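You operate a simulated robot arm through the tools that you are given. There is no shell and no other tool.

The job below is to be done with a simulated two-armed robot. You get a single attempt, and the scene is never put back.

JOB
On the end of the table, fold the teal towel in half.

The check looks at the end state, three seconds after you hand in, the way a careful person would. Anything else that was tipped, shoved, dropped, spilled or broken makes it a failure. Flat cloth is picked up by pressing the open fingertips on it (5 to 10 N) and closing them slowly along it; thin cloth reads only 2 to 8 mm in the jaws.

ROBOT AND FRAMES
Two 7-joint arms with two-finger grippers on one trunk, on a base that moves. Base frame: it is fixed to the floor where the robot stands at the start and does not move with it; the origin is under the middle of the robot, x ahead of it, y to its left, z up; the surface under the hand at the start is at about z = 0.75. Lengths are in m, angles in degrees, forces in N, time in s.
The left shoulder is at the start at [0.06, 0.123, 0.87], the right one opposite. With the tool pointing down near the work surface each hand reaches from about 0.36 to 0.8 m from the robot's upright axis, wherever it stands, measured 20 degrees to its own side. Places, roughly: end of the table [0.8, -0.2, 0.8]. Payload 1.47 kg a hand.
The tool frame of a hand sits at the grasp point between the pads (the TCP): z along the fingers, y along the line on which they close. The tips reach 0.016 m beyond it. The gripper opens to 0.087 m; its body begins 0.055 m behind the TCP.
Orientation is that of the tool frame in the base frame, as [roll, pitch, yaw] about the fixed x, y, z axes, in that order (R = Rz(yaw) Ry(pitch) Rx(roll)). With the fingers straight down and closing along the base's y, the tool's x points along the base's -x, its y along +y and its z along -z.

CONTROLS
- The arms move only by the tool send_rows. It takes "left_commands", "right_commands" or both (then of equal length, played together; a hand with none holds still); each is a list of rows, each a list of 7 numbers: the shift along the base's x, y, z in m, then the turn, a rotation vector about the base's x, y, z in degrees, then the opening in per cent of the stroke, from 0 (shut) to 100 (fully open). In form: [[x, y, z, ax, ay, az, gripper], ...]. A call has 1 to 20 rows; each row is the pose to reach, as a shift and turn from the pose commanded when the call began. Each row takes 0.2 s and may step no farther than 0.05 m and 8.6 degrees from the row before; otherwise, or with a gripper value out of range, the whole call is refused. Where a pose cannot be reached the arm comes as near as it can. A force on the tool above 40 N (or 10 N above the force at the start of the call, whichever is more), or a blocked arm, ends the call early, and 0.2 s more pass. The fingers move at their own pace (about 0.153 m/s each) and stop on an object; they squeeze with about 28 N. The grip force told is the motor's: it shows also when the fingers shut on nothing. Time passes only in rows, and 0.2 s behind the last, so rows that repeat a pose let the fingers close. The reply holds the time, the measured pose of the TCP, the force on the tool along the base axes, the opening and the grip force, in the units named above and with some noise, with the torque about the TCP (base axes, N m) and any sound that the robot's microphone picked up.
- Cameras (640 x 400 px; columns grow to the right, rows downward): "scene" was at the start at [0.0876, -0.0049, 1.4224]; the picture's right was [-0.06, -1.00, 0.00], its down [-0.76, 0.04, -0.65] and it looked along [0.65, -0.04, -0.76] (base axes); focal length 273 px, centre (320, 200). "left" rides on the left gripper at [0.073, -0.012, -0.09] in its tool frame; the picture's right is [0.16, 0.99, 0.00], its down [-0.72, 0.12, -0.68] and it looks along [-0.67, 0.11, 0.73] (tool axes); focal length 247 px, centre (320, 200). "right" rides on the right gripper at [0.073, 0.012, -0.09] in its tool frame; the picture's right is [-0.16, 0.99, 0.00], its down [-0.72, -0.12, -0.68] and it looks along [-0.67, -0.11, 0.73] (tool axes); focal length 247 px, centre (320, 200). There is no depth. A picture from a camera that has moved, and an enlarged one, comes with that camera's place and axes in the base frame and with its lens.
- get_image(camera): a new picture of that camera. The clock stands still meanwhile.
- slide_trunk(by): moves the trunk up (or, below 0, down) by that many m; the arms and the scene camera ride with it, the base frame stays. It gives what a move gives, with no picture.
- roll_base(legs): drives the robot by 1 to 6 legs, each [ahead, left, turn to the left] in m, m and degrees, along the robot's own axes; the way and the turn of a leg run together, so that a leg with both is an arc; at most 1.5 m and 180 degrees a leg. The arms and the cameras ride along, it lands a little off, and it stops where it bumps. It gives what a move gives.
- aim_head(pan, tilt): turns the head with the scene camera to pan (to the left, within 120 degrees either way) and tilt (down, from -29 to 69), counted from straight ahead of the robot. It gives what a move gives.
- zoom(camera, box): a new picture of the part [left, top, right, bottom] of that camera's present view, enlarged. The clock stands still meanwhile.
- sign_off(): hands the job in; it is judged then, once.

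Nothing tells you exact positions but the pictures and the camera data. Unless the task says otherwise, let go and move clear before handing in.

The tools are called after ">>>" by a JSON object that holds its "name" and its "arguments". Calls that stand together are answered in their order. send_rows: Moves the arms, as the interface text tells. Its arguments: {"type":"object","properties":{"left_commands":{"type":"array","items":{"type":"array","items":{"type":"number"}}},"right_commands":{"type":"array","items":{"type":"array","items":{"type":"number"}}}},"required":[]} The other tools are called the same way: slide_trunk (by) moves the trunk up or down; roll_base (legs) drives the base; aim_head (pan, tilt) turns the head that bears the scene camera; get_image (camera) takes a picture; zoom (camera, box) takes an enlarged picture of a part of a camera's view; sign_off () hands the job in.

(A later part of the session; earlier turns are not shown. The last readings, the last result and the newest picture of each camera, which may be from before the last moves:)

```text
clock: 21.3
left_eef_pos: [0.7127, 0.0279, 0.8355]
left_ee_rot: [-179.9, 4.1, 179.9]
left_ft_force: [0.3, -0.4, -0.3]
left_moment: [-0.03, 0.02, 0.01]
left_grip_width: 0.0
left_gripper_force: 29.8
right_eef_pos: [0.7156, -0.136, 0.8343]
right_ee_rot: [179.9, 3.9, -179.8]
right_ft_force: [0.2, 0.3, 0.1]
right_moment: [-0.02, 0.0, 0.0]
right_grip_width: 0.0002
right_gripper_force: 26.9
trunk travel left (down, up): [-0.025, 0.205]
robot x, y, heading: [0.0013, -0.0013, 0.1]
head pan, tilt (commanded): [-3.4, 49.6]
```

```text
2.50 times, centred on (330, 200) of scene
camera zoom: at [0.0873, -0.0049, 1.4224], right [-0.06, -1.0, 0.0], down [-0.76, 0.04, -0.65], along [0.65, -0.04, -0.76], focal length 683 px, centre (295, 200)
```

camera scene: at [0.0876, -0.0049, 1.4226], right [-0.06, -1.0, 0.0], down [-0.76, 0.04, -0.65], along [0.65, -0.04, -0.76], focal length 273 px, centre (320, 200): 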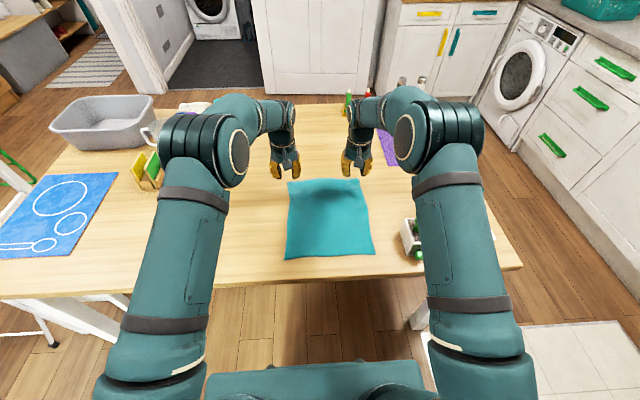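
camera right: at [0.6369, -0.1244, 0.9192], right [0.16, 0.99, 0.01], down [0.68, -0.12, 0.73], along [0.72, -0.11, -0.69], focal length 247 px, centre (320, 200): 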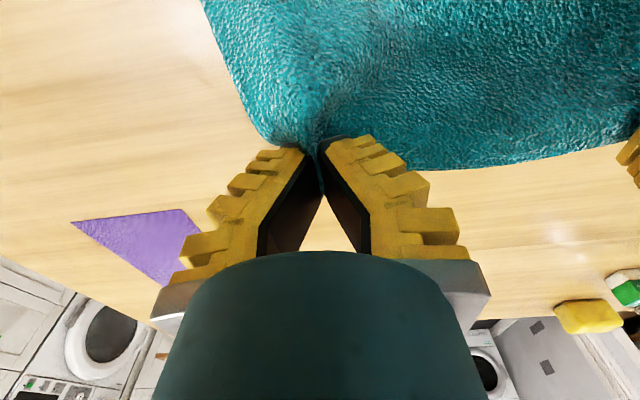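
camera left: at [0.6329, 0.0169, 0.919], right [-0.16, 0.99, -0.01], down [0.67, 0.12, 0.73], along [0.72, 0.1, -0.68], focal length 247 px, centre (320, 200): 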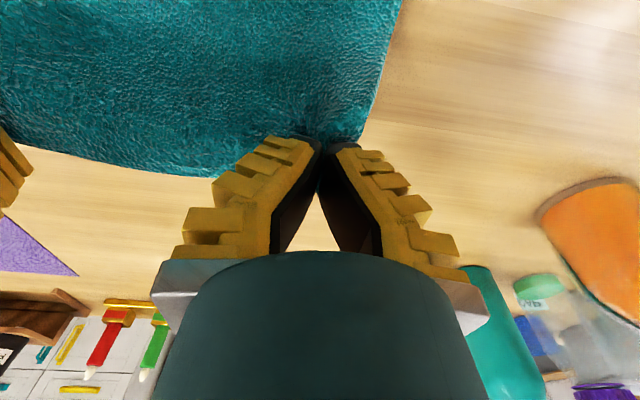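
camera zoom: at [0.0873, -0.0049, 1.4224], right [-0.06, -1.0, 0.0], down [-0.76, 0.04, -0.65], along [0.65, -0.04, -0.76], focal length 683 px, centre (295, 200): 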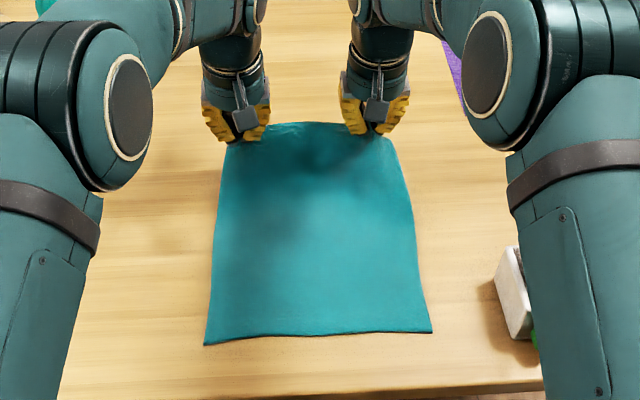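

Both corners are held and the flap is rising. I'll carry it along the arc past the fold line, staying low enough that raising the trunk next won't pull the bottom layer.

>>> {"name": "send_rows", "arguments": {"left_commands": [[-0.014, 0, 0.014, 0, -3, 0, 0], [-0.03, 0, 0.026, 0, -6, 0, 0], [-0.048, 0, 0.034, 0, -9, 0, 0], [-0.066, 0, 0.038, 0, -12, 0, 0], [-0.086, 0, 0.039, 0, -15, 0, 0], [-0.106, 0, 0.034, 0, -18, 0, 0], [-0.124, 0, 0.02, 0, -21, 0, 0], [-0.138, 0, 0.0, 0, -22, 0, 0], [-0.138, 0, -0.015, 0, -22, 0, 0]], "right_commands": [[-0.014, 0, 0.014, 0, -3, 0, 0], [-0.03, 0, 0.026, 0, -6, 0, 0], [-0.048, 0, 0.034, 0, -9, 0, 0], [-0.066, 0, 0.038, 0, -12, 0, 0], [-0.086, 0, 0.039, 0, -15, 0, 0], [-0.106, 0, 0.034, 0, -18, 0, 0], [-0.124, 0, 0.02, 0, -21, 0, 0], [-0.138, 0, 0.0, 0, -22, 0, 0], [-0.138, 0, -0.015, 0, -22, 0, 0]]}}

>>> {"name": "zoom", "arguments": {"camera": "scene", "box": [240, 120, 420, 280]}}

>>> {"name": "get_image", "arguments": {"camera": "left"}}

>>> {"name": "get_image", "arguments": {"camera": "right"}}

```text
clock: 23.3
left_eef_pos: [0.5744, 0.0283, 0.8179]
left_ee_rot: [-179.8, 26.1, 180.0]
left_ft_force: [0.2, 0.4, -0.6]
left_moment: [-0.01, -0.01, -0.01]
left_grip_width: 0.0001
left_gripper_force: 28.7
right_eef_pos: [0.5783, -0.1375, 0.8191]
right_ee_rot: [-180.0, 25.9, -179.9]
right_ft_force: [0.8, 1.1, -0.5]
right_moment: [0.01, 0.03, 0.03]
right_grip_width: 0.0
right_gripper_force: 26.5
trunk travel left (down, up): [-0.025, 0.205]
robot x, y, heading: [0.0002, -0.0027, -0.1]
head pan, tilt (commanded): [-3.4, 49.6]
```

```text
2.50 times, centred on (330, 200) of scene
camera zoom: at [0.0884, -0.0049, 1.4223], right [-0.06, -1.0, 0.0], down [-0.76, 0.04, -0.65], along [0.65, -0.04, -0.76], focal length 683 px, centre (295, 200)
```

zoom: 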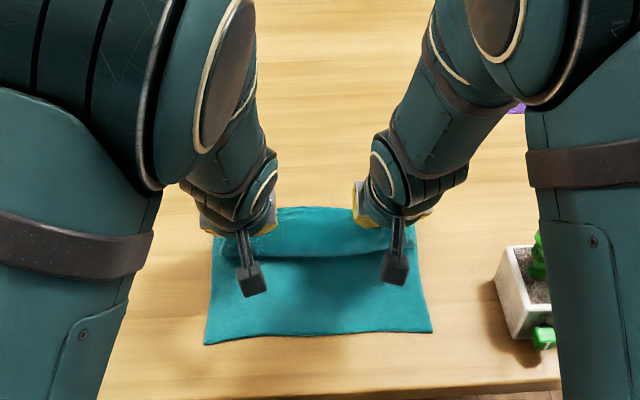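

```text
taken
camera left: at [0.4696, 0.0164, 0.8673], right [-0.14, 0.99, -0.07], down [0.35, 0.12, 0.93], along [0.93, 0.11, -0.36], focal length 247 px, centre (320, 200)
```

left: 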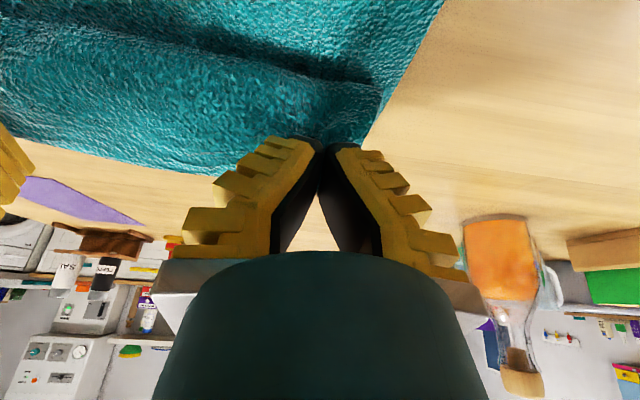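

```text
taken
camera right: at [0.4737, -0.1248, 0.8677], right [0.14, 0.99, 0.07], down [0.35, -0.12, 0.93], along [0.92, -0.11, -0.37], focal length 247 px, centre (320, 200)
```

right: 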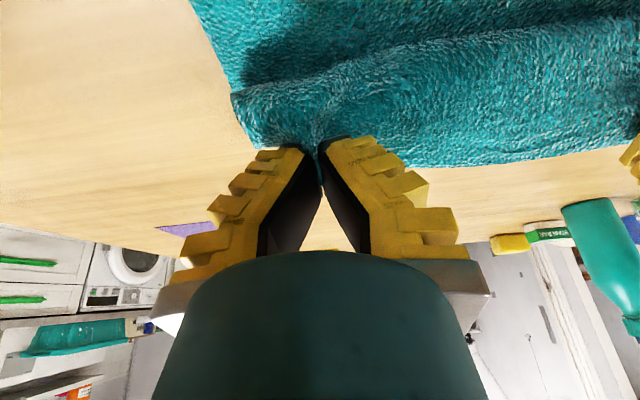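

The flap has passed the fold line and the near edge hasn't moved. Now I'll raise the trunk to lift the flap and make room for the near pose.

>>> {"name": "slide_trunk", "arguments": {"by": 0.07}}

>>> {"name": "zoom", "arguments": {"camera": "scene", "box": [240, 140, 420, 300]}}

>>> {"name": "get_image", "arguments": {"camera": "left"}}

```text
clock: 24.4
left_eef_pos: [0.575, 0.028, 0.8883]
left_ee_rot: [-179.9, 26.0, 179.8]
left_ft_force: [-0.5, -0.7, -0.4]
left_moment: [0.01, 0.01, -0.03]
left_grip_width: 0.0
left_gripper_force: 27.2
right_eef_pos: [0.5792, -0.1364, 0.8898]
right_ee_rot: [179.9, 25.8, -179.8]
right_ft_force: [0.0, 0.8, -0.1]
right_moment: [0.03, 0.03, 0.01]
right_grip_width: 0.0
right_gripper_force: 26.9
trunk travel left (down, up): [-0.095, 0.135]
robot x, y, heading: [-0.002, -0.004, -0.1]
head pan, tilt (commanded): [-3.4, 49.6]
```

```text
2.50 times, centred on (330, 220) of scene
camera zoom: at [0.0882, -0.005, 1.4922], right [-0.06, -1.0, 0.0], down [-0.76, 0.04, -0.65], along [0.65, -0.04, -0.76], focal length 683 px, centre (295, 150)
```

zoom: 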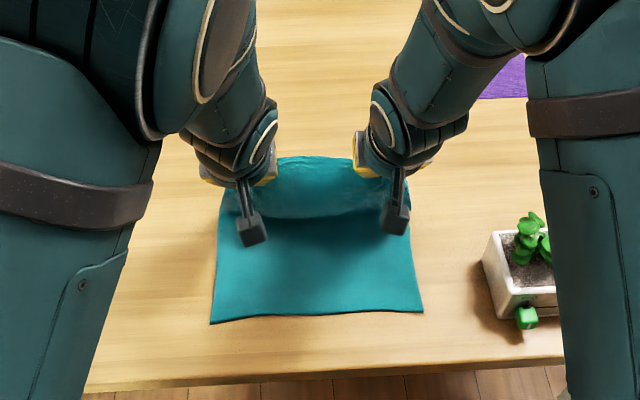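

```text
taken
camera left: at [0.4696, 0.0164, 0.9374], right [-0.14, 0.99, -0.07], down [0.35, 0.12, 0.93], along [0.93, 0.11, -0.36], focal length 247 px, centre (320, 200)
```

left: 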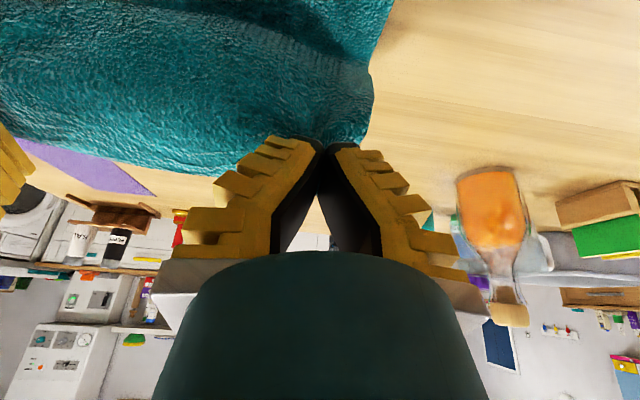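

The flap now hangs from both hands at about z 0.88. I'll check where the near edge is before setting the flap down.

>>> {"name": "zoom", "arguments": {"camera": "scene", "box": [270, 200, 410, 300]}}

>>> {"name": "zoom", "arguments": {"camera": "right", "box": [160, 0, 640, 200]}}

```text
4.00 times, centred on (340, 250) of scene
camera zoom: at [0.0882, -0.005, 1.4922], right [-0.06, -1.0, 0.0], down [-0.76, 0.04, -0.65], along [0.65, -0.04, -0.76], focal length 1094 px, centre (240, 0)
```

zoom: 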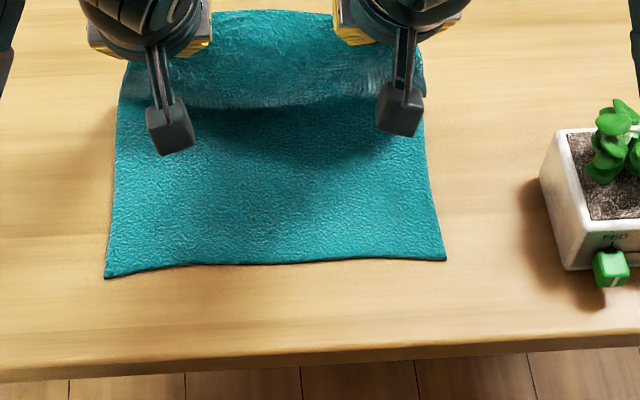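

```text
1.33 times, centred on (400, 100) of right
camera zoom: at [0.4737, -0.1248, 0.9378], right [0.14, 0.99, 0.07], down [0.36, -0.12, 0.93], along [0.92, -0.11, -0.37], focal length 329 px, centre (213, 333)
```

zoom: 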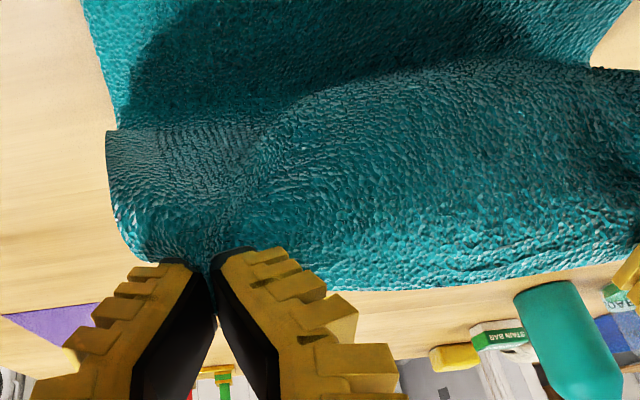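

The near edge now reads about x 0.455 at both corners. I'll swing the flap down toward it, tilting the fingers away from the robot, and stop about 2 cm above contact.

>>> {"name": "send_rows", "arguments": {"left_commands": [[-0.022, 0, -0.002, 0, -3, 0, 0], [-0.045, 0.001, -0.01, 0, -6, 0, 0], [-0.066, 0.002, -0.022, 0, -9, 0, 0], [-0.084, 0.003, -0.038, 0, -11, 0, 0], [-0.099, 0.003, -0.055, 0, -13, 0, 0], [-0.11, 0.003, -0.072, 0, -14, 0, 0], [-0.117, 0.003, -0.084, 0, -14, 0, 0], [-0.117, 0.003, -0.084, 0, -14, 0, 0]], "right_commands": [[-0.022, 0, -0.002, 0, -3, 0, 0], [-0.046, -0.001, -0.01, 0, -6, 0, 0], [-0.068, -0.002, -0.022, 0, -9, 0, 0], [-0.087, -0.003, -0.038, 0, -11, 0, 0], [-0.102, -0.003, -0.055, 0, -13, 0, 0], [-0.113, -0.003, -0.072, 0, -14, 0, 0], [-0.12, -0.003, -0.084, 0, -14, 0, 0], [-0.12, -0.003, -0.084, 0, -14, 0, 0]]}}

>>> {"name": "get_image", "arguments": {"camera": "scene"}}

>>> {"name": "zoom", "arguments": {"camera": "scene", "box": [270, 200, 410, 300]}}

>>> {"name": "get_image", "arguments": {"camera": "left"}}

>>> {"name": "get_image", "arguments": {"camera": "right"}}

```text
clock: 26.4
left_eef_pos: [0.4678, 0.0602, 0.8038]
left_ee_rot: [-177.9, 39.4, -173.6]
left_ft_force: [0.4, 0.2, 0.3]
left_moment: [0.02, -0.04, 0.05]
left_grip_width: 0.0
left_gripper_force: 27.5
right_eef_pos: [0.4573, -0.1515, 0.8027]
right_ee_rot: [180.0, 39.5, 178.2]
right_ft_force: [0.4, -0.1, 0.1]
right_moment: [0.03, -0.01, 0.01]
right_grip_width: 0.0
right_gripper_force: 27.8
trunk travel left (down, up): [-0.095, 0.135]
robot x, y, heading: [-0.0034, -0.0011, -0.2]
head pan, tilt (commanded): [-3.4, 49.6]
stopped in row 8 (left hand): the arm was blocked; the commanded pose is now the measured one
```

```text
taken
camera scene: at [0.0879, -0.005, 1.4924], right [-0.06, -1.0, 0.0], down [-0.76, 0.04, -0.65], along [0.65, -0.04, -0.76], focal length 273 px, centre (320, 200)
```

scene: 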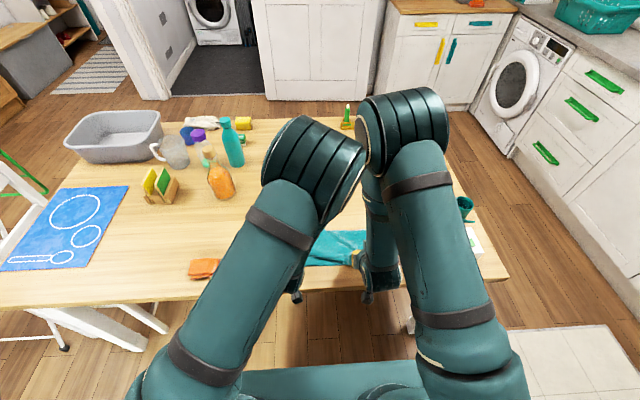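

```text
4.00 times, centred on (340, 250) of scene
camera zoom: at [0.0879, -0.005, 1.4924], right [-0.06, -1.0, 0.0], down [-0.76, 0.04, -0.65], along [0.65, -0.04, -0.76], focal length 1094 px, centre (240, 0)
```

zoom: 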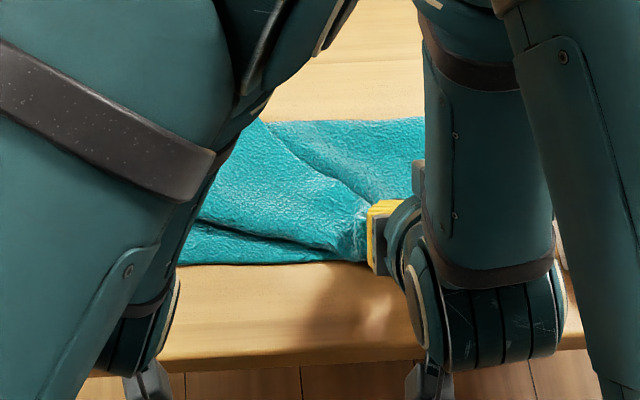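

```text
taken
camera left: at [0.3556, 0.0391, 0.828], right [-0.21, 0.97, -0.13], down [0.11, 0.15, 0.98], along [0.97, 0.19, -0.14], focal length 247 px, centre (320, 200)
```

left: 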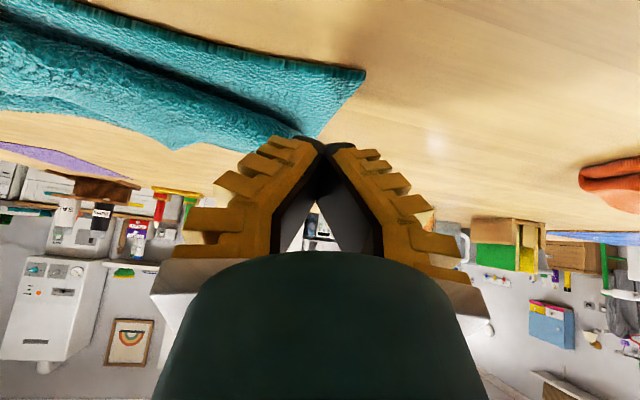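

```text
taken
camera right: at [0.3445, -0.1366, 0.8259], right [0.15, 0.98, 0.1], down [0.12, -0.12, 0.99], along [0.98, -0.14, -0.14], focal length 247 px, centre (320, 200)
```

right: 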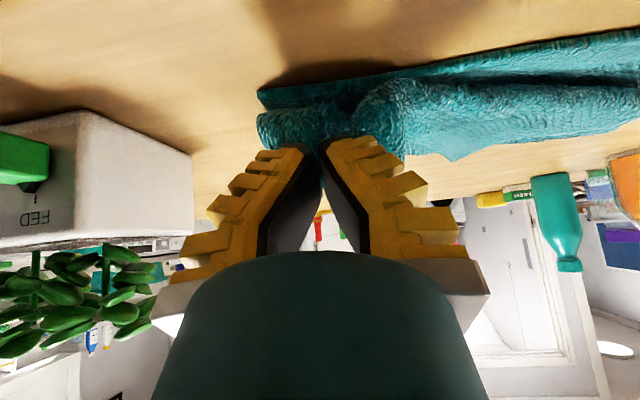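

The elbows blocked each other on the way down, so the left hand drifted outward. I need to see whether it still holds its corner.

>>> {"name": "zoom", "arguments": {"camera": "left", "box": [160, 20, 440, 200]}}

>>> {"name": "zoom", "arguments": {"camera": "right", "box": [200, 20, 640, 220]}}

```text
2.22 times, centred on (300, 110) of left
camera zoom: at [0.3556, 0.0391, 0.828], right [-0.21, 0.97, -0.13], down [0.11, 0.15, 0.98], along [0.97, 0.19, -0.14], focal length 549 px, centre (364, 400)
```

zoom: 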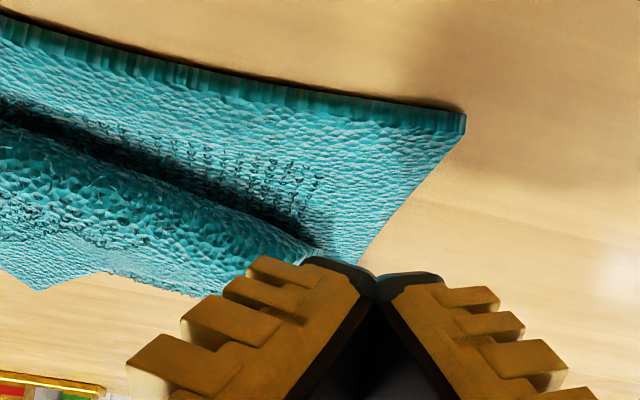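

```text
1.45 times, centred on (420, 120) of right
camera zoom: at [0.3445, -0.1366, 0.8259], right [0.15, 0.98, 0.1], down [0.12, -0.12, 0.99], along [0.98, -0.14, -0.14], focal length 359 px, centre (174, 316)
```

zoom: 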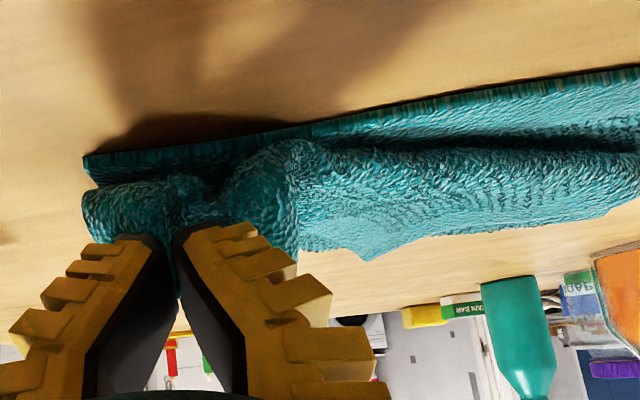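

The left hand seems to have lost its corner, while the right still holds. I'll open the left and move it up and outward to clear the elbows, keeping the right still.

>>> {"name": "send_rows", "arguments": {"left_commands": [[0, 0, 0, 0, 0, 0, 20], [-0.005, 0, 0.008, 0, 0, 0, 40], [-0.005, 0.01, 0.03, 0, 2, 0, 40], [0, 0.04, 0.06, 0, 6, 0, 40], [0.01, 0.08, 0.09, 0, 10, 0, 40], [0.02, 0.12, 0.11, 0, 15, 0, 40], [0.03, 0.15, 0.12, 0, 20, 0, 40]]}}

>>> {"name": "get_image", "arguments": {"camera": "scene"}}

>>> {"name": "zoom", "arguments": {"camera": "scene", "box": [250, 180, 430, 310]}}

>>> {"name": "get_image", "arguments": {"camera": "left"}}

```text
refused: row 5 steps farther than a row can; nothing moved
```

```text
taken
camera scene: at [0.0879, -0.005, 1.4924], right [-0.06, -1.0, 0.0], down [-0.76, 0.04, -0.65], along [0.65, -0.04, -0.76], focal length 273 px, centre (320, 200)
```

scene: 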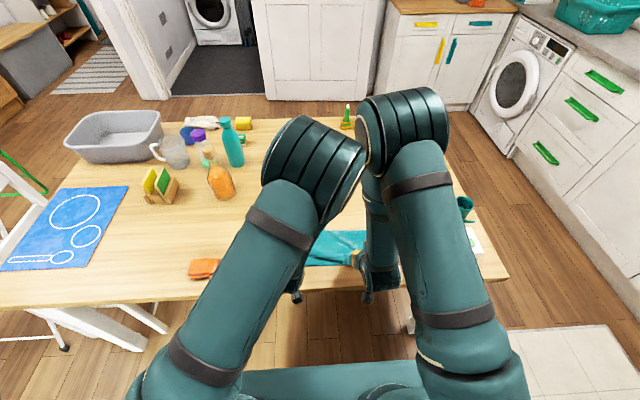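

```text
3.08 times, centred on (340, 245) of scene
camera zoom: at [0.0879, -0.005, 1.4924], right [-0.06, -1.0, 0.0], down [-0.76, 0.04, -0.65], along [0.65, -0.04, -0.76], focal length 841 px, centre (258, 62)
```

zoom: 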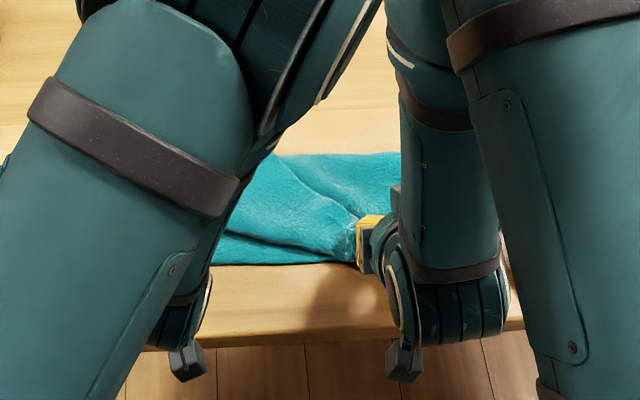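

```text
taken
camera left: at [0.3556, 0.0391, 0.828], right [-0.21, 0.97, -0.13], down [0.11, 0.15, 0.98], along [0.97, 0.19, -0.14], focal length 247 px, centre (320, 200)
```

left: 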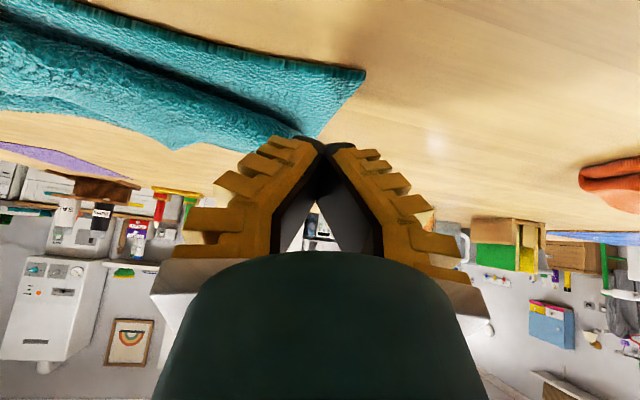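

The call was refused because one step was too large, and nothing moved. I'm sending it again in smaller steps.

>>> {"name": "send_rows", "arguments": {"left_commands": [[0, 0, 0, 0, 0, 0, 20], [-0.005, 0, 0.008, 0, 0, 0, 40], [-0.005, 0.01, 0.03, 0, 2, 0, 40], [0, 0.03, 0.055, 0, 5, 0, 40], [0.005, 0.06, 0.075, 0, 8, 0, 40], [0.01, 0.09, 0.095, 0, 12, 0, 40], [0.015, 0.12, 0.11, 0, 15, 0, 40], [0.02, 0.15, 0.12, 0, 20, 0, 40]]}}

>>> {"name": "zoom", "arguments": {"camera": "scene", "box": [250, 180, 430, 310]}}

>>> {"name": "get_image", "arguments": {"camera": "left"}}

>>> {"name": "get_image", "arguments": {"camera": "scene"}}

```text
clock: 28.2
left_eef_pos: [0.4875, 0.2104, 0.9245]
left_ee_rot: [179.6, 19.5, -174.6]
left_ft_force: [0.5, -0.6, 0.6]
left_moment: [-0.01, -0.01, 0.02]
left_grip_width: 0.0407
left_gripper_force: 4.4
right_eef_pos: [0.4569, -0.1503, 0.8025]
right_ee_rot: [179.9, 39.5, 178.2]
right_ft_force: [-0.8, -0.4, 0.0]
right_moment: [-0.03, 0.02, 0.02]
right_grip_width: 0.0
right_gripper_force: 27.9
trunk travel left (down, up): [-0.095, 0.135]
robot x, y, heading: [-0.0026, 0.0, -0.0]
head pan, tilt (commanded): [-3.4, 49.6]
```

```text
3.08 times, centred on (340, 245) of scene
camera zoom: at [0.0879, -0.0043, 1.4924], right [-0.06, -1.0, 0.0], down [-0.76, 0.04, -0.65], along [0.65, -0.04, -0.76], focal length 841 px, centre (258, 62)
```

zoom: 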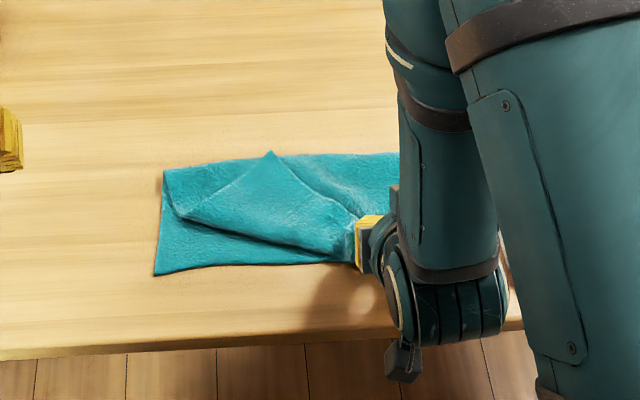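

```text
taken
camera left: at [0.3899, 0.1892, 0.9843], right [-0.24, 0.97, -0.05], down [0.44, 0.15, 0.88], along [0.86, 0.19, -0.47], focal length 247 px, centre (320, 200)
```

left: 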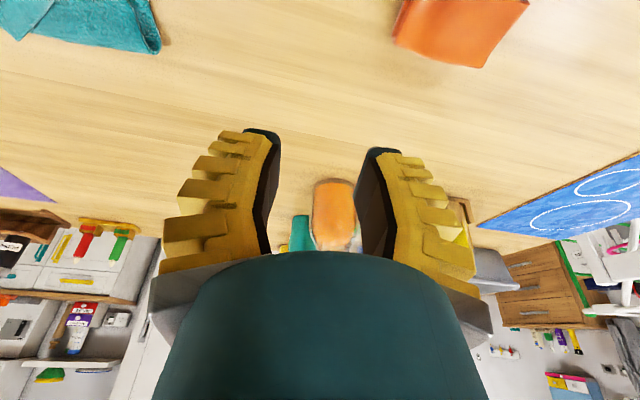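

```text
taken
camera scene: at [0.0879, -0.0043, 1.4924], right [-0.06, -1.0, 0.0], down [-0.76, 0.04, -0.65], along [0.65, -0.04, -0.76], focal length 273 px, centre (320, 200)
```

scene: 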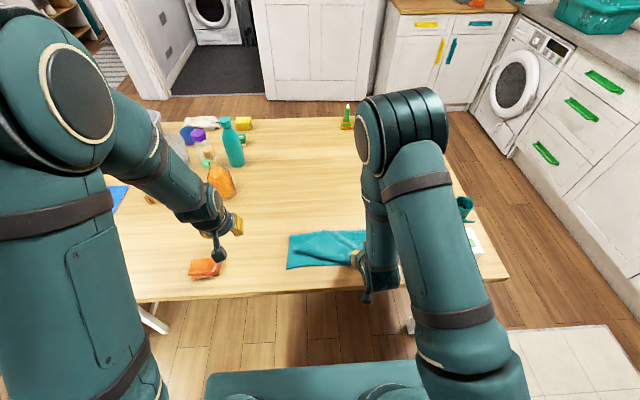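

The flap's free left corner now lies folded back near the fold line, and the right hand still holds its corner. The two folded arms are too close together at the near edge, so I'll undo this. The right corner goes back to the far side, the towel gets flattened, and then I'll redo the fold by rolling the base back, which keeps the arms extended and apart.

>>> {"name": "send_rows", "arguments": {"right_commands": [[0.005, 0, 0.02, 0, 2, 0.3, 0], [0.015, 0.001, 0.04, 0, 5, 0.6, 0], [0.03, 0.002, 0.06, 0, 8, 0.9, 0], [0.05, 0.004, 0.075, 0, 11, 1.2, 0], [0.075, 0.006, 0.085, 0, 15, 1.5, 0], [0.1, 0.008, 0.088, 0, 20, 1.8, 0]]}}

>>> {"name": "slide_trunk", "arguments": {"by": -0.07}}

>>> {"name": "get_image", "arguments": {"camera": "scene"}}

>>> {"name": "zoom", "arguments": {"camera": "scene", "box": [260, 160, 420, 280]}}

```text
clock: 29.6
left_eef_pos: [0.4876, 0.2091, 0.9237]
left_ee_rot: [179.6, 19.5, -174.7]
left_ft_force: [-0.2, -0.8, 0.6]
left_moment: [-0.01, 0.02, 0.02]
left_grip_width: 0.0406
left_gripper_force: 4.3
right_eef_pos: [0.5577, -0.1449, 0.8899]
right_ee_rot: [-179.8, 19.4, -179.7]
right_ft_force: [0.1, -0.1, 0.3]
right_moment: [0.0, 0.0, 0.0]
right_grip_width: 0.0
right_gripper_force: 28.2
trunk travel left (down, up): [-0.095, 0.135]
robot x, y, heading: [-0.0001, 0.001, 0.2]
head pan, tilt (commanded): [-3.4, 49.6]
```

```text
clock: 30.7
left_eef_pos: [0.4881, 0.2095, 0.8545]
left_ee_rot: [179.6, 19.6, -174.7]
left_ft_force: [0.2, -0.9, -0.4]
left_moment: [0.01, 0.03, 0.03]
left_grip_width: 0.0408
left_gripper_force: 4.5
right_eef_pos: [0.5571, -0.1429, 0.8216]
right_ee_rot: [-179.8, 19.6, -179.8]
right_ft_force: [0.8, 0.2, 0.5]
right_moment: [-0.02, -0.01, 0.0]
right_grip_width: 0.0
right_gripper_force: 28.1
trunk travel left (down, up): [-0.025, 0.205]
robot x, y, heading: [0.0016, 0.0002, 0.3]
head pan, tilt (commanded): [-3.4, 49.6]
```

```text
taken
camera scene: at [0.0875, -0.0049, 1.4225], right [-0.06, -1.0, 0.0], down [-0.76, 0.04, -0.65], along [0.65, -0.04, -0.76], focal length 273 px, centre (320, 200)
```

scene: 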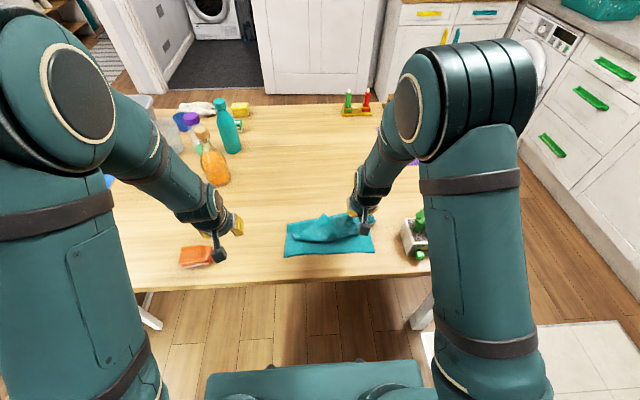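

```text
3.33 times, centred on (340, 220) of scene
camera zoom: at [0.0875, -0.0049, 1.4225], right [-0.06, -1.0, 0.0], down [-0.76, 0.04, -0.65], along [0.65, -0.04, -0.76], focal length 911 px, centre (253, 133)
```

zoom: 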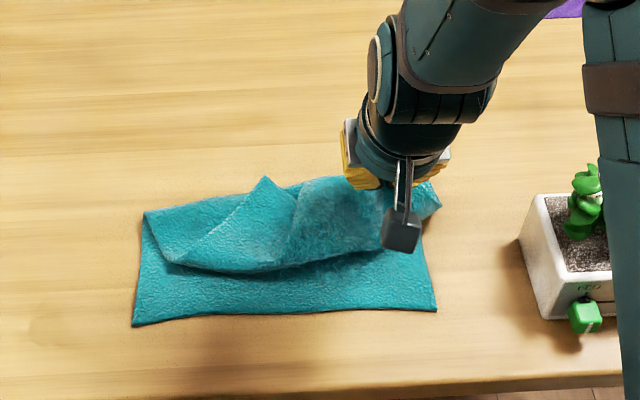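

The right hand still holds its corner. I'll carry it back over to the far side to unfold the towel.

>>> {"name": "send_rows", "arguments": {"right_commands": [[0.02, 0, 0.025, 0, 3, 0, 0], [0.045, 0, 0.045, 0, 6, 0, 0], [0.075, 0, 0.055, 0, 9, 0, 0], [0.105, 0, 0.05, 0, 12, 0, 0], [0.135, 0, 0.035, 0, 15, 0, 0], [0.16, 0, 0.015, 0, 18, 0, 0], [0.18, 0, -0.01, 0, 20, 0, 0], [0.187, 0, -0.03, 0, 20, 0, 0], [0.187, 0, -0.04, 0, 20, 0, 0], [0.187, 0, -0.04, 0, 20, 0, 0]]}}

>>> {"name": "get_image", "arguments": {"camera": "scene"}}

>>> {"name": "zoom", "arguments": {"camera": "scene", "box": [260, 150, 420, 270]}}

>>> {"name": "get_image", "arguments": {"camera": "right"}}

```text
clock: 32.9
left_eef_pos: [0.4865, 0.2096, 0.8544]
left_ee_rot: [179.7, 19.5, -174.6]
left_ft_force: [-0.1, 0.7, 0.1]
left_moment: [0.04, 0.0, -0.01]
left_grip_width: 0.0405
left_gripper_force: 4.7
right_eef_pos: [0.7424, -0.1435, 0.78]
right_ee_rot: [-179.9, -0.5, -179.7]
right_ft_force: [-0.4, 0.4, -0.3]
right_moment: [0.01, -0.01, -0.02]
right_grip_width: 0.0
right_gripper_force: 28.0
trunk travel left (down, up): [-0.025, 0.205]
robot x, y, heading: [0.003, -0.0003, -0.2]
head pan, tilt (commanded): [-3.4, 49.6]
```

```text
taken
camera scene: at [0.0878, -0.0049, 1.4224], right [-0.06, -1.0, 0.0], down [-0.76, 0.04, -0.65], along [0.65, -0.04, -0.76], focal length 273 px, centre (320, 200)
```

scene: 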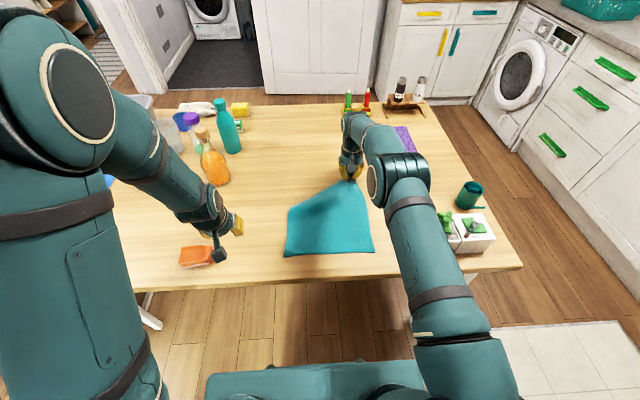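

```text
3.33 times, centred on (340, 210) of scene
camera zoom: at [0.0878, -0.0049, 1.4224], right [-0.06, -1.0, 0.0], down [-0.76, 0.04, -0.65], along [0.65, -0.04, -0.76], focal length 911 px, centre (253, 167)
```

zoom: 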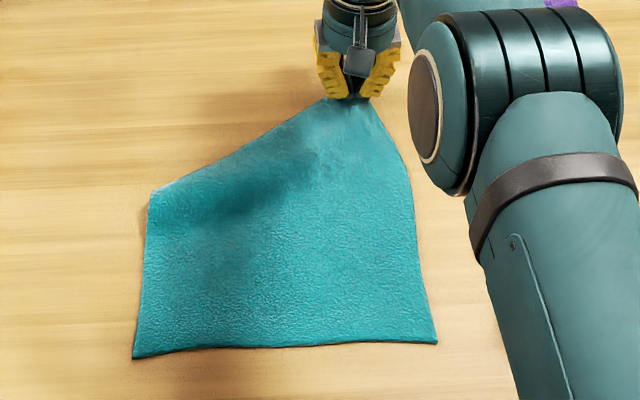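

```text
taken
camera right: at [0.6709, -0.1314, 0.8702], right [0.15, 0.99, 0.0], down [0.73, -0.11, 0.67], along [0.67, -0.11, -0.74], focal length 247 px, centre (320, 200)
```

right: 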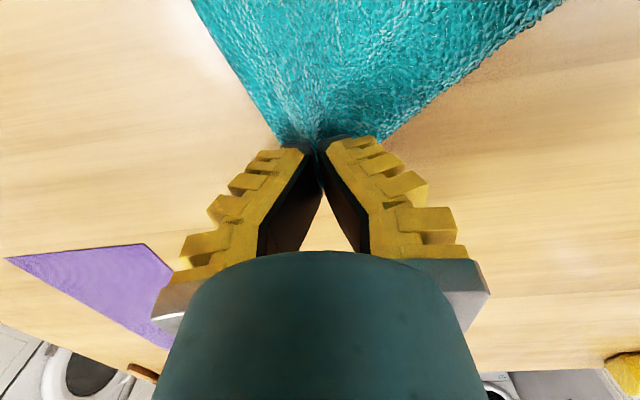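

The towel is mostly unfolded, but its far-left corner is tucked under along a diagonal from about (0.626, 0.059) to the right hand. I'll use the left hand to pinch that diagonal edge at its middle and lift it so the tucked corner can drop free.

>>> {"name": "send_rows", "arguments": {"left_commands": [[0.02, -0.026, 0.01, 0, 2.5, -0.7, 30], [0.04, -0.052, 0.01, 0, 5, -1.4, 30], [0.06, -0.078, 0.01, 0, 7.5, -2.1, 30], [0.08, -0.104, 0.01, 0, 10, -2.7, 30], [0.1, -0.13, 0.01, 0, 12.5, -3.4, 30], [0.12, -0.156, 0.005, 0, 15, -4.1, 30], [0.142, -0.182, 0, 0, 17.5, -4.8, 30], [0.1625, -0.2065, -0.01, 0, 19.5, -5.4, 28], [0.1625, -0.2065, -0.045, 0, 19.5, -5.4, 28], [0.1625, -0.2065, -0.055, 0, 19.5, -5.4, 28]]}}

>>> {"name": "zoom", "arguments": {"camera": "left", "box": [140, 20, 500, 240]}}

>>> {"name": "zoom", "arguments": {"camera": "scene", "box": [260, 150, 420, 270]}}

```text
clock: 35.1
left_eef_pos: [0.6497, 0.0044, 0.7986]
left_ee_rot: [178.8, 0.1, 179.8]
left_ft_force: [-0.6, -0.2, -0.2]
left_moment: [0.02, 0.0, 0.01]
left_grip_width: 0.0304
left_gripper_force: 5.0
right_eef_pos: [0.7433, -0.1437, 0.7813]
right_ee_rot: [-179.8, -0.4, -179.8]
right_ft_force: [0.0, 0.1, -0.5]
right_moment: [-0.01, -0.01, -0.03]
right_grip_width: 0.0
right_gripper_force: 28.1
trunk travel left (down, up): [-0.025, 0.205]
robot x, y, heading: [-0.0015, -0.0, 0.1]
head pan, tilt (commanded): [-3.4, 49.6]
```

```text
1.78 times, centred on (320, 130) of left
camera zoom: at [0.5766, -0.009, 0.8882], right [-0.15, 0.99, 0.02], down [0.72, 0.1, 0.68], along [0.67, 0.12, -0.73], focal length 439 px, centre (320, 324)
```

zoom: 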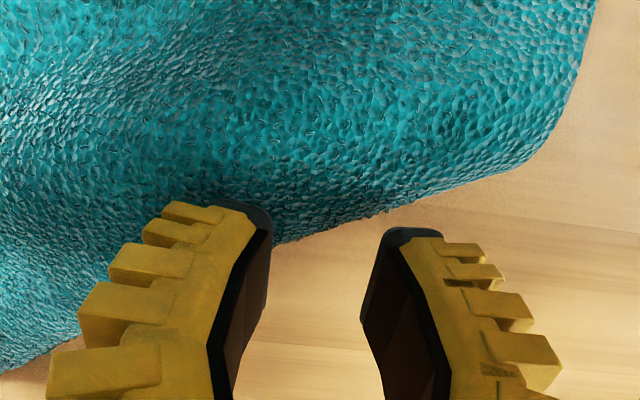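

```text
3.33 times, centred on (340, 210) of scene
camera zoom: at [0.0878, -0.005, 1.4224], right [-0.06, -1.0, 0.0], down [-0.76, 0.04, -0.65], along [0.65, -0.04, -0.76], focal length 911 px, centre (253, 167)
```

zoom: 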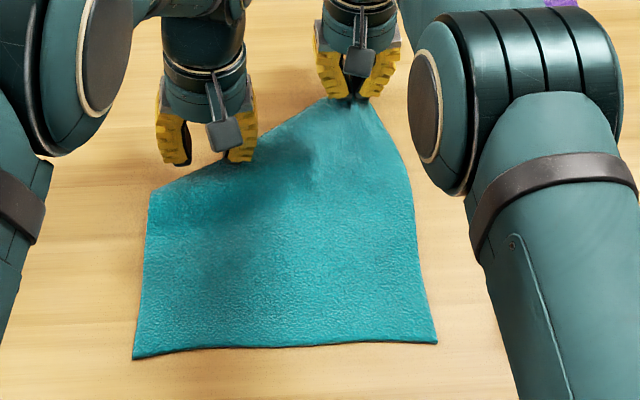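

The diagonal edge passes about 3 mm in front of the left TCP, so I'll turn the left hand about 32° to line its closing direction up with that edge. I'll also shift it 1 cm inside.

>>> {"name": "send_rows", "arguments": {"left_commands": [[-0.001, -0.001, 0, 0, 0, 8, 30], [-0.003, -0.002, 0, 0, 0, 16, 30], [-0.004, -0.003, 0, 0, 0, 24, 30], [-0.005, -0.0045, 0, 0, 0, 32, 30], [-0.005, -0.0045, -0.012, 0, 0, 32, 30], [-0.005, -0.0045, -0.014, 0, 0, 32, 30]]}}

>>> {"name": "zoom", "arguments": {"camera": "left", "box": [140, 20, 500, 240]}}

```text
clock: 36.5
left_eef_pos: [0.6456, -0.0017, 0.7847]
left_ee_rot: [178.8, 0.1, -148.2]
left_ft_force: [-0.3, -0.9, -0.5]
left_moment: [-0.02, 0.02, -0.01]
left_grip_width: 0.0272
left_gripper_force: 7.4
right_eef_pos: [0.7431, -0.1443, 0.7798]
right_ee_rot: [-179.9, -0.5, -179.9]
right_ft_force: [-0.5, -1.1, 0.1]
right_moment: [0.03, 0.01, -0.04]
right_grip_width: 0.0
right_gripper_force: 27.8
trunk travel left (down, up): [-0.025, 0.205]
robot x, y, heading: [0.0031, 0.001, 0.1]
head pan, tilt (commanded): [-3.4, 49.6]
```

```text
1.78 times, centred on (320, 130) of left
camera zoom: at [0.5894, -0.0512, 0.8743], right [-0.65, 0.76, 0.02], down [0.56, 0.47, 0.68], along [0.51, 0.46, -0.73], focal length 439 px, centre (320, 324)
```

zoom: 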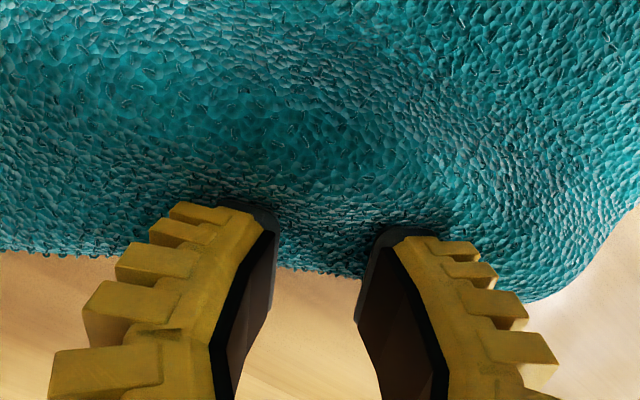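

The fingers are now lined up with the diagonal edge. I'll lower them to touch the cloth.

>>> {"name": "send_rows", "arguments": {"left_commands": [[0, 0, -0.002, 0, 0, 0, 30], [0, 0, -0.004, 0, 0, 0, 30], [0, 0, -0.006, 0, 0, 0, 30]]}}

```text
clock: 37.3
left_eef_pos: [0.6439, -0.0007, 0.7792]
left_ee_rot: [178.8, 0.1, -148.4]
left_ft_force: [0.2, 0.0, 0.3]
left_moment: [-0.04, -0.02, 0.01]
left_grip_width: 0.0272
left_gripper_force: 7.2
right_eef_pos: [0.743, -0.1433, 0.7807]
right_ee_rot: [-179.9, -0.5, -179.9]
right_ft_force: [-0.8, -0.2, 0.6]
right_moment: [0.0, -0.03, 0.02]
right_grip_width: 0.0003
right_gripper_force: 29.4
trunk travel left (down, up): [-0.025, 0.205]
robot x, y, heading: [0.0012, -0.0025, 0.2]
head pan, tilt (commanded): [-3.4, 49.6]
```

>>> {"name": "send_rows", "arguments": {"left_commands": [[0, 0, -0.0015, 0, 0, 0, 30], [0, 0, -0.003, 0, 0, 0, 30], [0, 0, -0.004, 0, 0, 0, 30]]}}

```text
clock: 38.1
left_eef_pos: [0.6453, 0.0002, 0.7745]
left_ee_rot: [178.8, 0.1, -148.3]
left_ft_force: [-0.1, -0.1, 0.7]
left_moment: [0.02, -0.01, -0.01]
left_grip_width: 0.027
left_gripper_force: 7.1
right_eef_pos: [0.7426, -0.1438, 0.7805]
right_ee_rot: [-179.9, -0.5, -179.7]
right_ft_force: [-1.0, -0.6, -0.5]
right_moment: [0.0, 0.03, 0.01]
right_grip_width: 0.0
right_gripper_force: 27.2
trunk travel left (down, up): [-0.025, 0.205]
robot x, y, heading: [-0.006, -0.0004, -0.2]
head pan, tilt (commanded): [-3.4, 49.6]
```

The left hand has only very light contact so far. A little lower.

>>> {"name": "send_rows", "arguments": {"left_commands": [[0, 0, -0.001, 0, 0, 0, 30], [0, 0, -0.002, 0, 0, 0, 30]]}}

```text
clock: 38.7
left_eef_pos: [0.6438, -0.0005, 0.7738]
left_ee_rot: [178.8, 0.1, -148.3]
left_ft_force: [0.4, 0.4, 1.0]
left_moment: [-0.01, -0.01, 0.01]
left_grip_width: 0.027
left_gripper_force: 6.7
right_eef_pos: [0.7437, -0.1409, 0.7796]
right_ee_rot: [-179.9, -0.5, -179.7]
right_ft_force: [0.1, -0.5, -0.3]
right_moment: [0.01, 0.01, 0.03]
right_grip_width: 0.0
right_gripper_force: 28.3
trunk travel left (down, up): [-0.025, 0.205]
robot x, y, heading: [0.001, 0.0007, -0.0]
head pan, tilt (commanded): [-3.4, 49.6]
```

>>> {"name": "send_rows", "arguments": {"left_commands": [[0, 0, -0.001, 0, 0, 0, 30], [0, 0, -0.002, 0, 0, 0, 30]]}}

```text
clock: 39.3
left_eef_pos: [0.6446, -0.0015, 0.7722]
left_ee_rot: [178.8, 0.2, -148.3]
left_ft_force: [0.4, -0.1, 5.0]
left_moment: [-0.03, -0.04, 0.01]
left_grip_width: 0.0276
left_gripper_force: 7.8
right_eef_pos: [0.743, -0.1432, 0.7818]
right_ee_rot: [-179.9, -0.5, -179.9]
right_ft_force: [-0.8, 0.3, -0.2]
right_moment: [0.01, -0.03, -0.01]
right_grip_width: 0.0001
right_gripper_force: 27.6
trunk travel left (down, up): [-0.025, 0.205]
robot x, y, heading: [-0.0018, 0.0021, -0.1]
head pan, tilt (commanded): [-3.4, 49.6]
```

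5 N on the left. Closing slowly, then a short lift.

>>> {"name": "send_rows", "arguments": {"left_commands": [[0, 0, -0.0005, 0, 0, 0, 27], [0, 0, -0.0005, 0, 0, 0, 24], [0, 0, -0.0005, 0, 0, 0, 21], [0, 0, -0.0005, 0, 0, 0, 18], [0, 0, -0.0005, 0, 0, 0, 15], [0, 0, -0.0005, 0, 0, 0, 12], [0, 0, -0.0005, 0, 0, 0, 9], [0, 0, -0.0005, 0, 0, 0, 6], [0, 0, -0.0005, 0, 0, 0, 3], [0, 0, -0.0005, 0, 0, 0, 0], [0, 0, -0.0005, 0, 0, 0, 0], [0, 0, -0.0005, 0, 0, 0, 0], [0, 0, 0.008, 0, 0, 0, 0], [0, 0, 0.02, 0, 0, 0, 0], [0, 0, 0.035, 0, 0, 0, 0]]}}

>>> {"name": "get_image", "arguments": {"camera": "left"}}

>>> {"name": "zoom", "arguments": {"camera": "scene", "box": [260, 150, 420, 270]}}

```text
clock: 42.5
left_eef_pos: [0.6452, -0.0008, 0.8073]
left_ee_rot: [178.8, 0.1, -148.2]
left_ft_force: [0.3, -0.2, 0.1]
left_moment: [0.02, 0.0, 0.0]
left_grip_width: 0.0003
left_gripper_force: 27.6
right_eef_pos: [0.7431, -0.1426, 0.7803]
right_ee_rot: [-179.9, -0.5, -179.7]
right_ft_force: [0.1, -0.2, -0.5]
right_moment: [0.0, 0.01, 0.04]
right_grip_width: 0.0
right_gripper_force: 27.9
trunk travel left (down, up): [-0.025, 0.205]
robot x, y, heading: [0.0002, -0.0, -0.0]
head pan, tilt (commanded): [-3.4, 49.6]
```

```text
taken
camera left: at [0.5895, -0.0512, 0.896], right [-0.65, 0.76, 0.02], down [0.56, 0.47, 0.68], along [0.51, 0.46, -0.73], focal length 247 px, centre (320, 200)
```

left: 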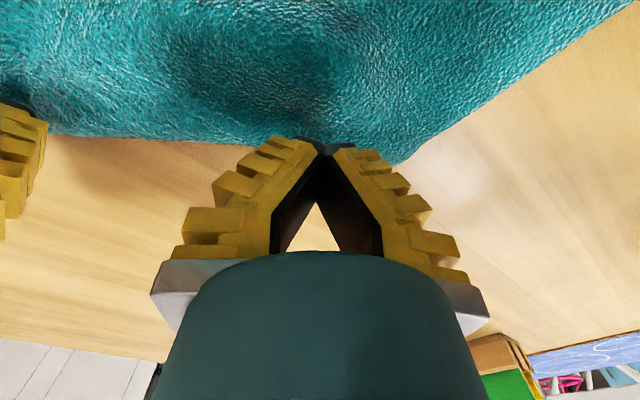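

```text
3.33 times, centred on (340, 210) of scene
camera zoom: at [0.0876, -0.0049, 1.4224], right [-0.06, -1.0, 0.0], down [-0.76, 0.04, -0.65], along [0.65, -0.04, -0.76], focal length 911 px, centre (253, 167)
```

zoom: 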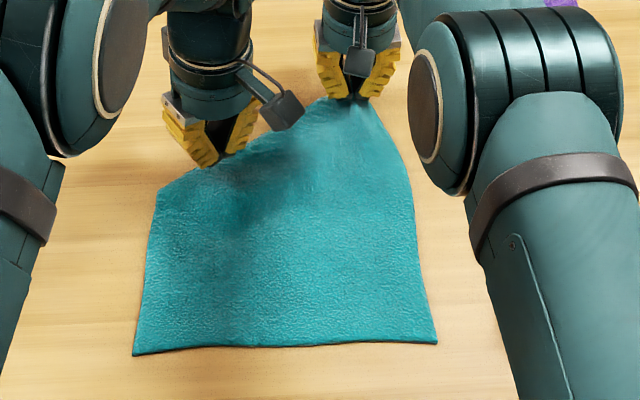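

The diagonal edge is held. I'll raise the left hand higher, with a little lift on the right for slack, until the tucked corner hangs free.

>>> {"name": "send_rows", "arguments": {"left_commands": [[0.002, 0.002, 0.02, 0, 0, 0, 0], [0.005, 0.004, 0.04, 0, 0, 0, 0], [0.008, 0.006, 0.06, 0, 0, 0, 0], [0.012, 0.008, 0.08, 0, 0, 0, 0], [0.016, 0.01, 0.095, 0, 0, 0, 0], [0.016, 0.01, 0.1, 0, 0, 0, 0]], "right_commands": [[0, 0, 0.01, 0, 0, 0, 0], [-0.002, 0, 0.02, 0, 0, 0, 0], [-0.004, 0, 0.03, 0, 0, 0, 0], [-0.006, 0, 0.04, 0, 0, 0, 0], [-0.008, 0, 0.05, 0, 0, 0, 0], [-0.01, 0, 0.055, 0, 0, 0, 0]]}}

>>> {"name": "get_image", "arguments": {"camera": "left"}}

>>> {"name": "zoom", "arguments": {"camera": "scene", "box": [260, 150, 420, 270]}}

>>> {"name": "get_image", "arguments": {"camera": "right"}}

```text
clock: 43.9
left_eef_pos: [0.6611, 0.0094, 0.9069]
left_ee_rot: [178.8, 0.0, -148.3]
left_ft_force: [-0.5, 0.2, -0.3]
left_moment: [-0.01, 0.0, -0.04]
left_grip_width: 0.0
left_gripper_force: 28.2
right_eef_pos: [0.7332, -0.1441, 0.8352]
right_ee_rot: [-179.9, -0.5, -179.7]
right_ft_force: [-1.1, 0.8, -0.3]
right_moment: [0.01, -0.02, 0.0]
right_grip_width: 0.0
right_gripper_force: 28.5
trunk travel left (down, up): [-0.025, 0.205]
robot x, y, heading: [-0.0014, 0.0021, -0.4]
head pan, tilt (commanded): [-3.4, 49.6]
```

```text
taken
camera left: at [0.6055, -0.0414, 0.9955], right [-0.65, 0.76, 0.02], down [0.56, 0.47, 0.68], along [0.51, 0.46, -0.73], focal length 247 px, centre (320, 200)
```

left: 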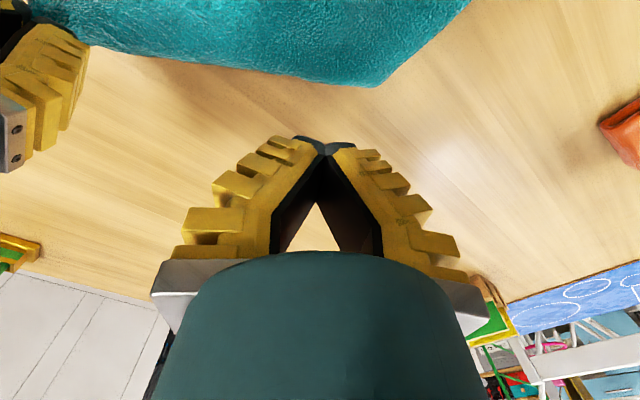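

```text
3.33 times, centred on (340, 210) of scene
camera zoom: at [0.0877, -0.0049, 1.4224], right [-0.06, -1.0, 0.0], down [-0.76, 0.04, -0.65], along [0.65, -0.04, -0.76], focal length 911 px, centre (253, 167)
```

zoom: 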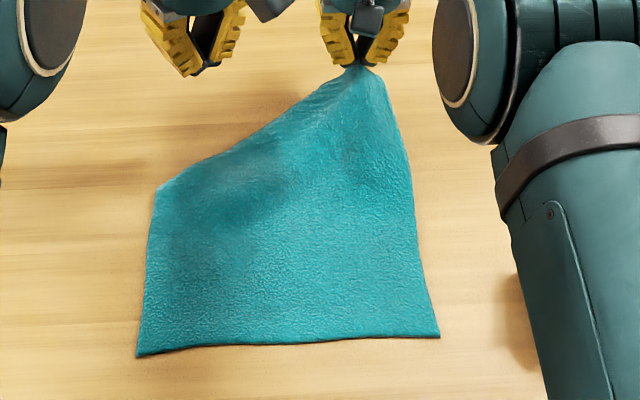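

```text
taken
camera right: at [0.6613, -0.1311, 0.9259], right [0.15, 0.99, 0.0], down [0.73, -0.11, 0.67], along [0.67, -0.11, -0.74], focal length 247 px, centre (320, 200)
```

right: 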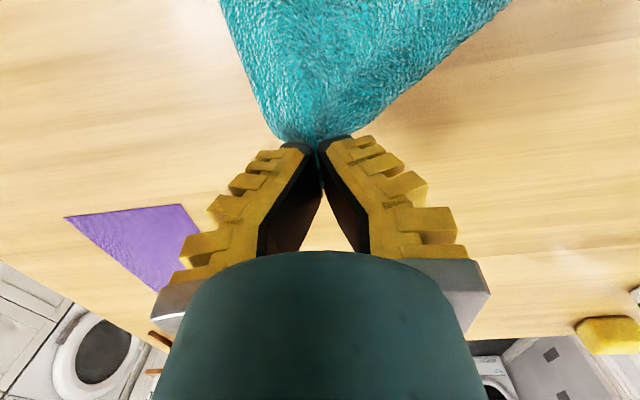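

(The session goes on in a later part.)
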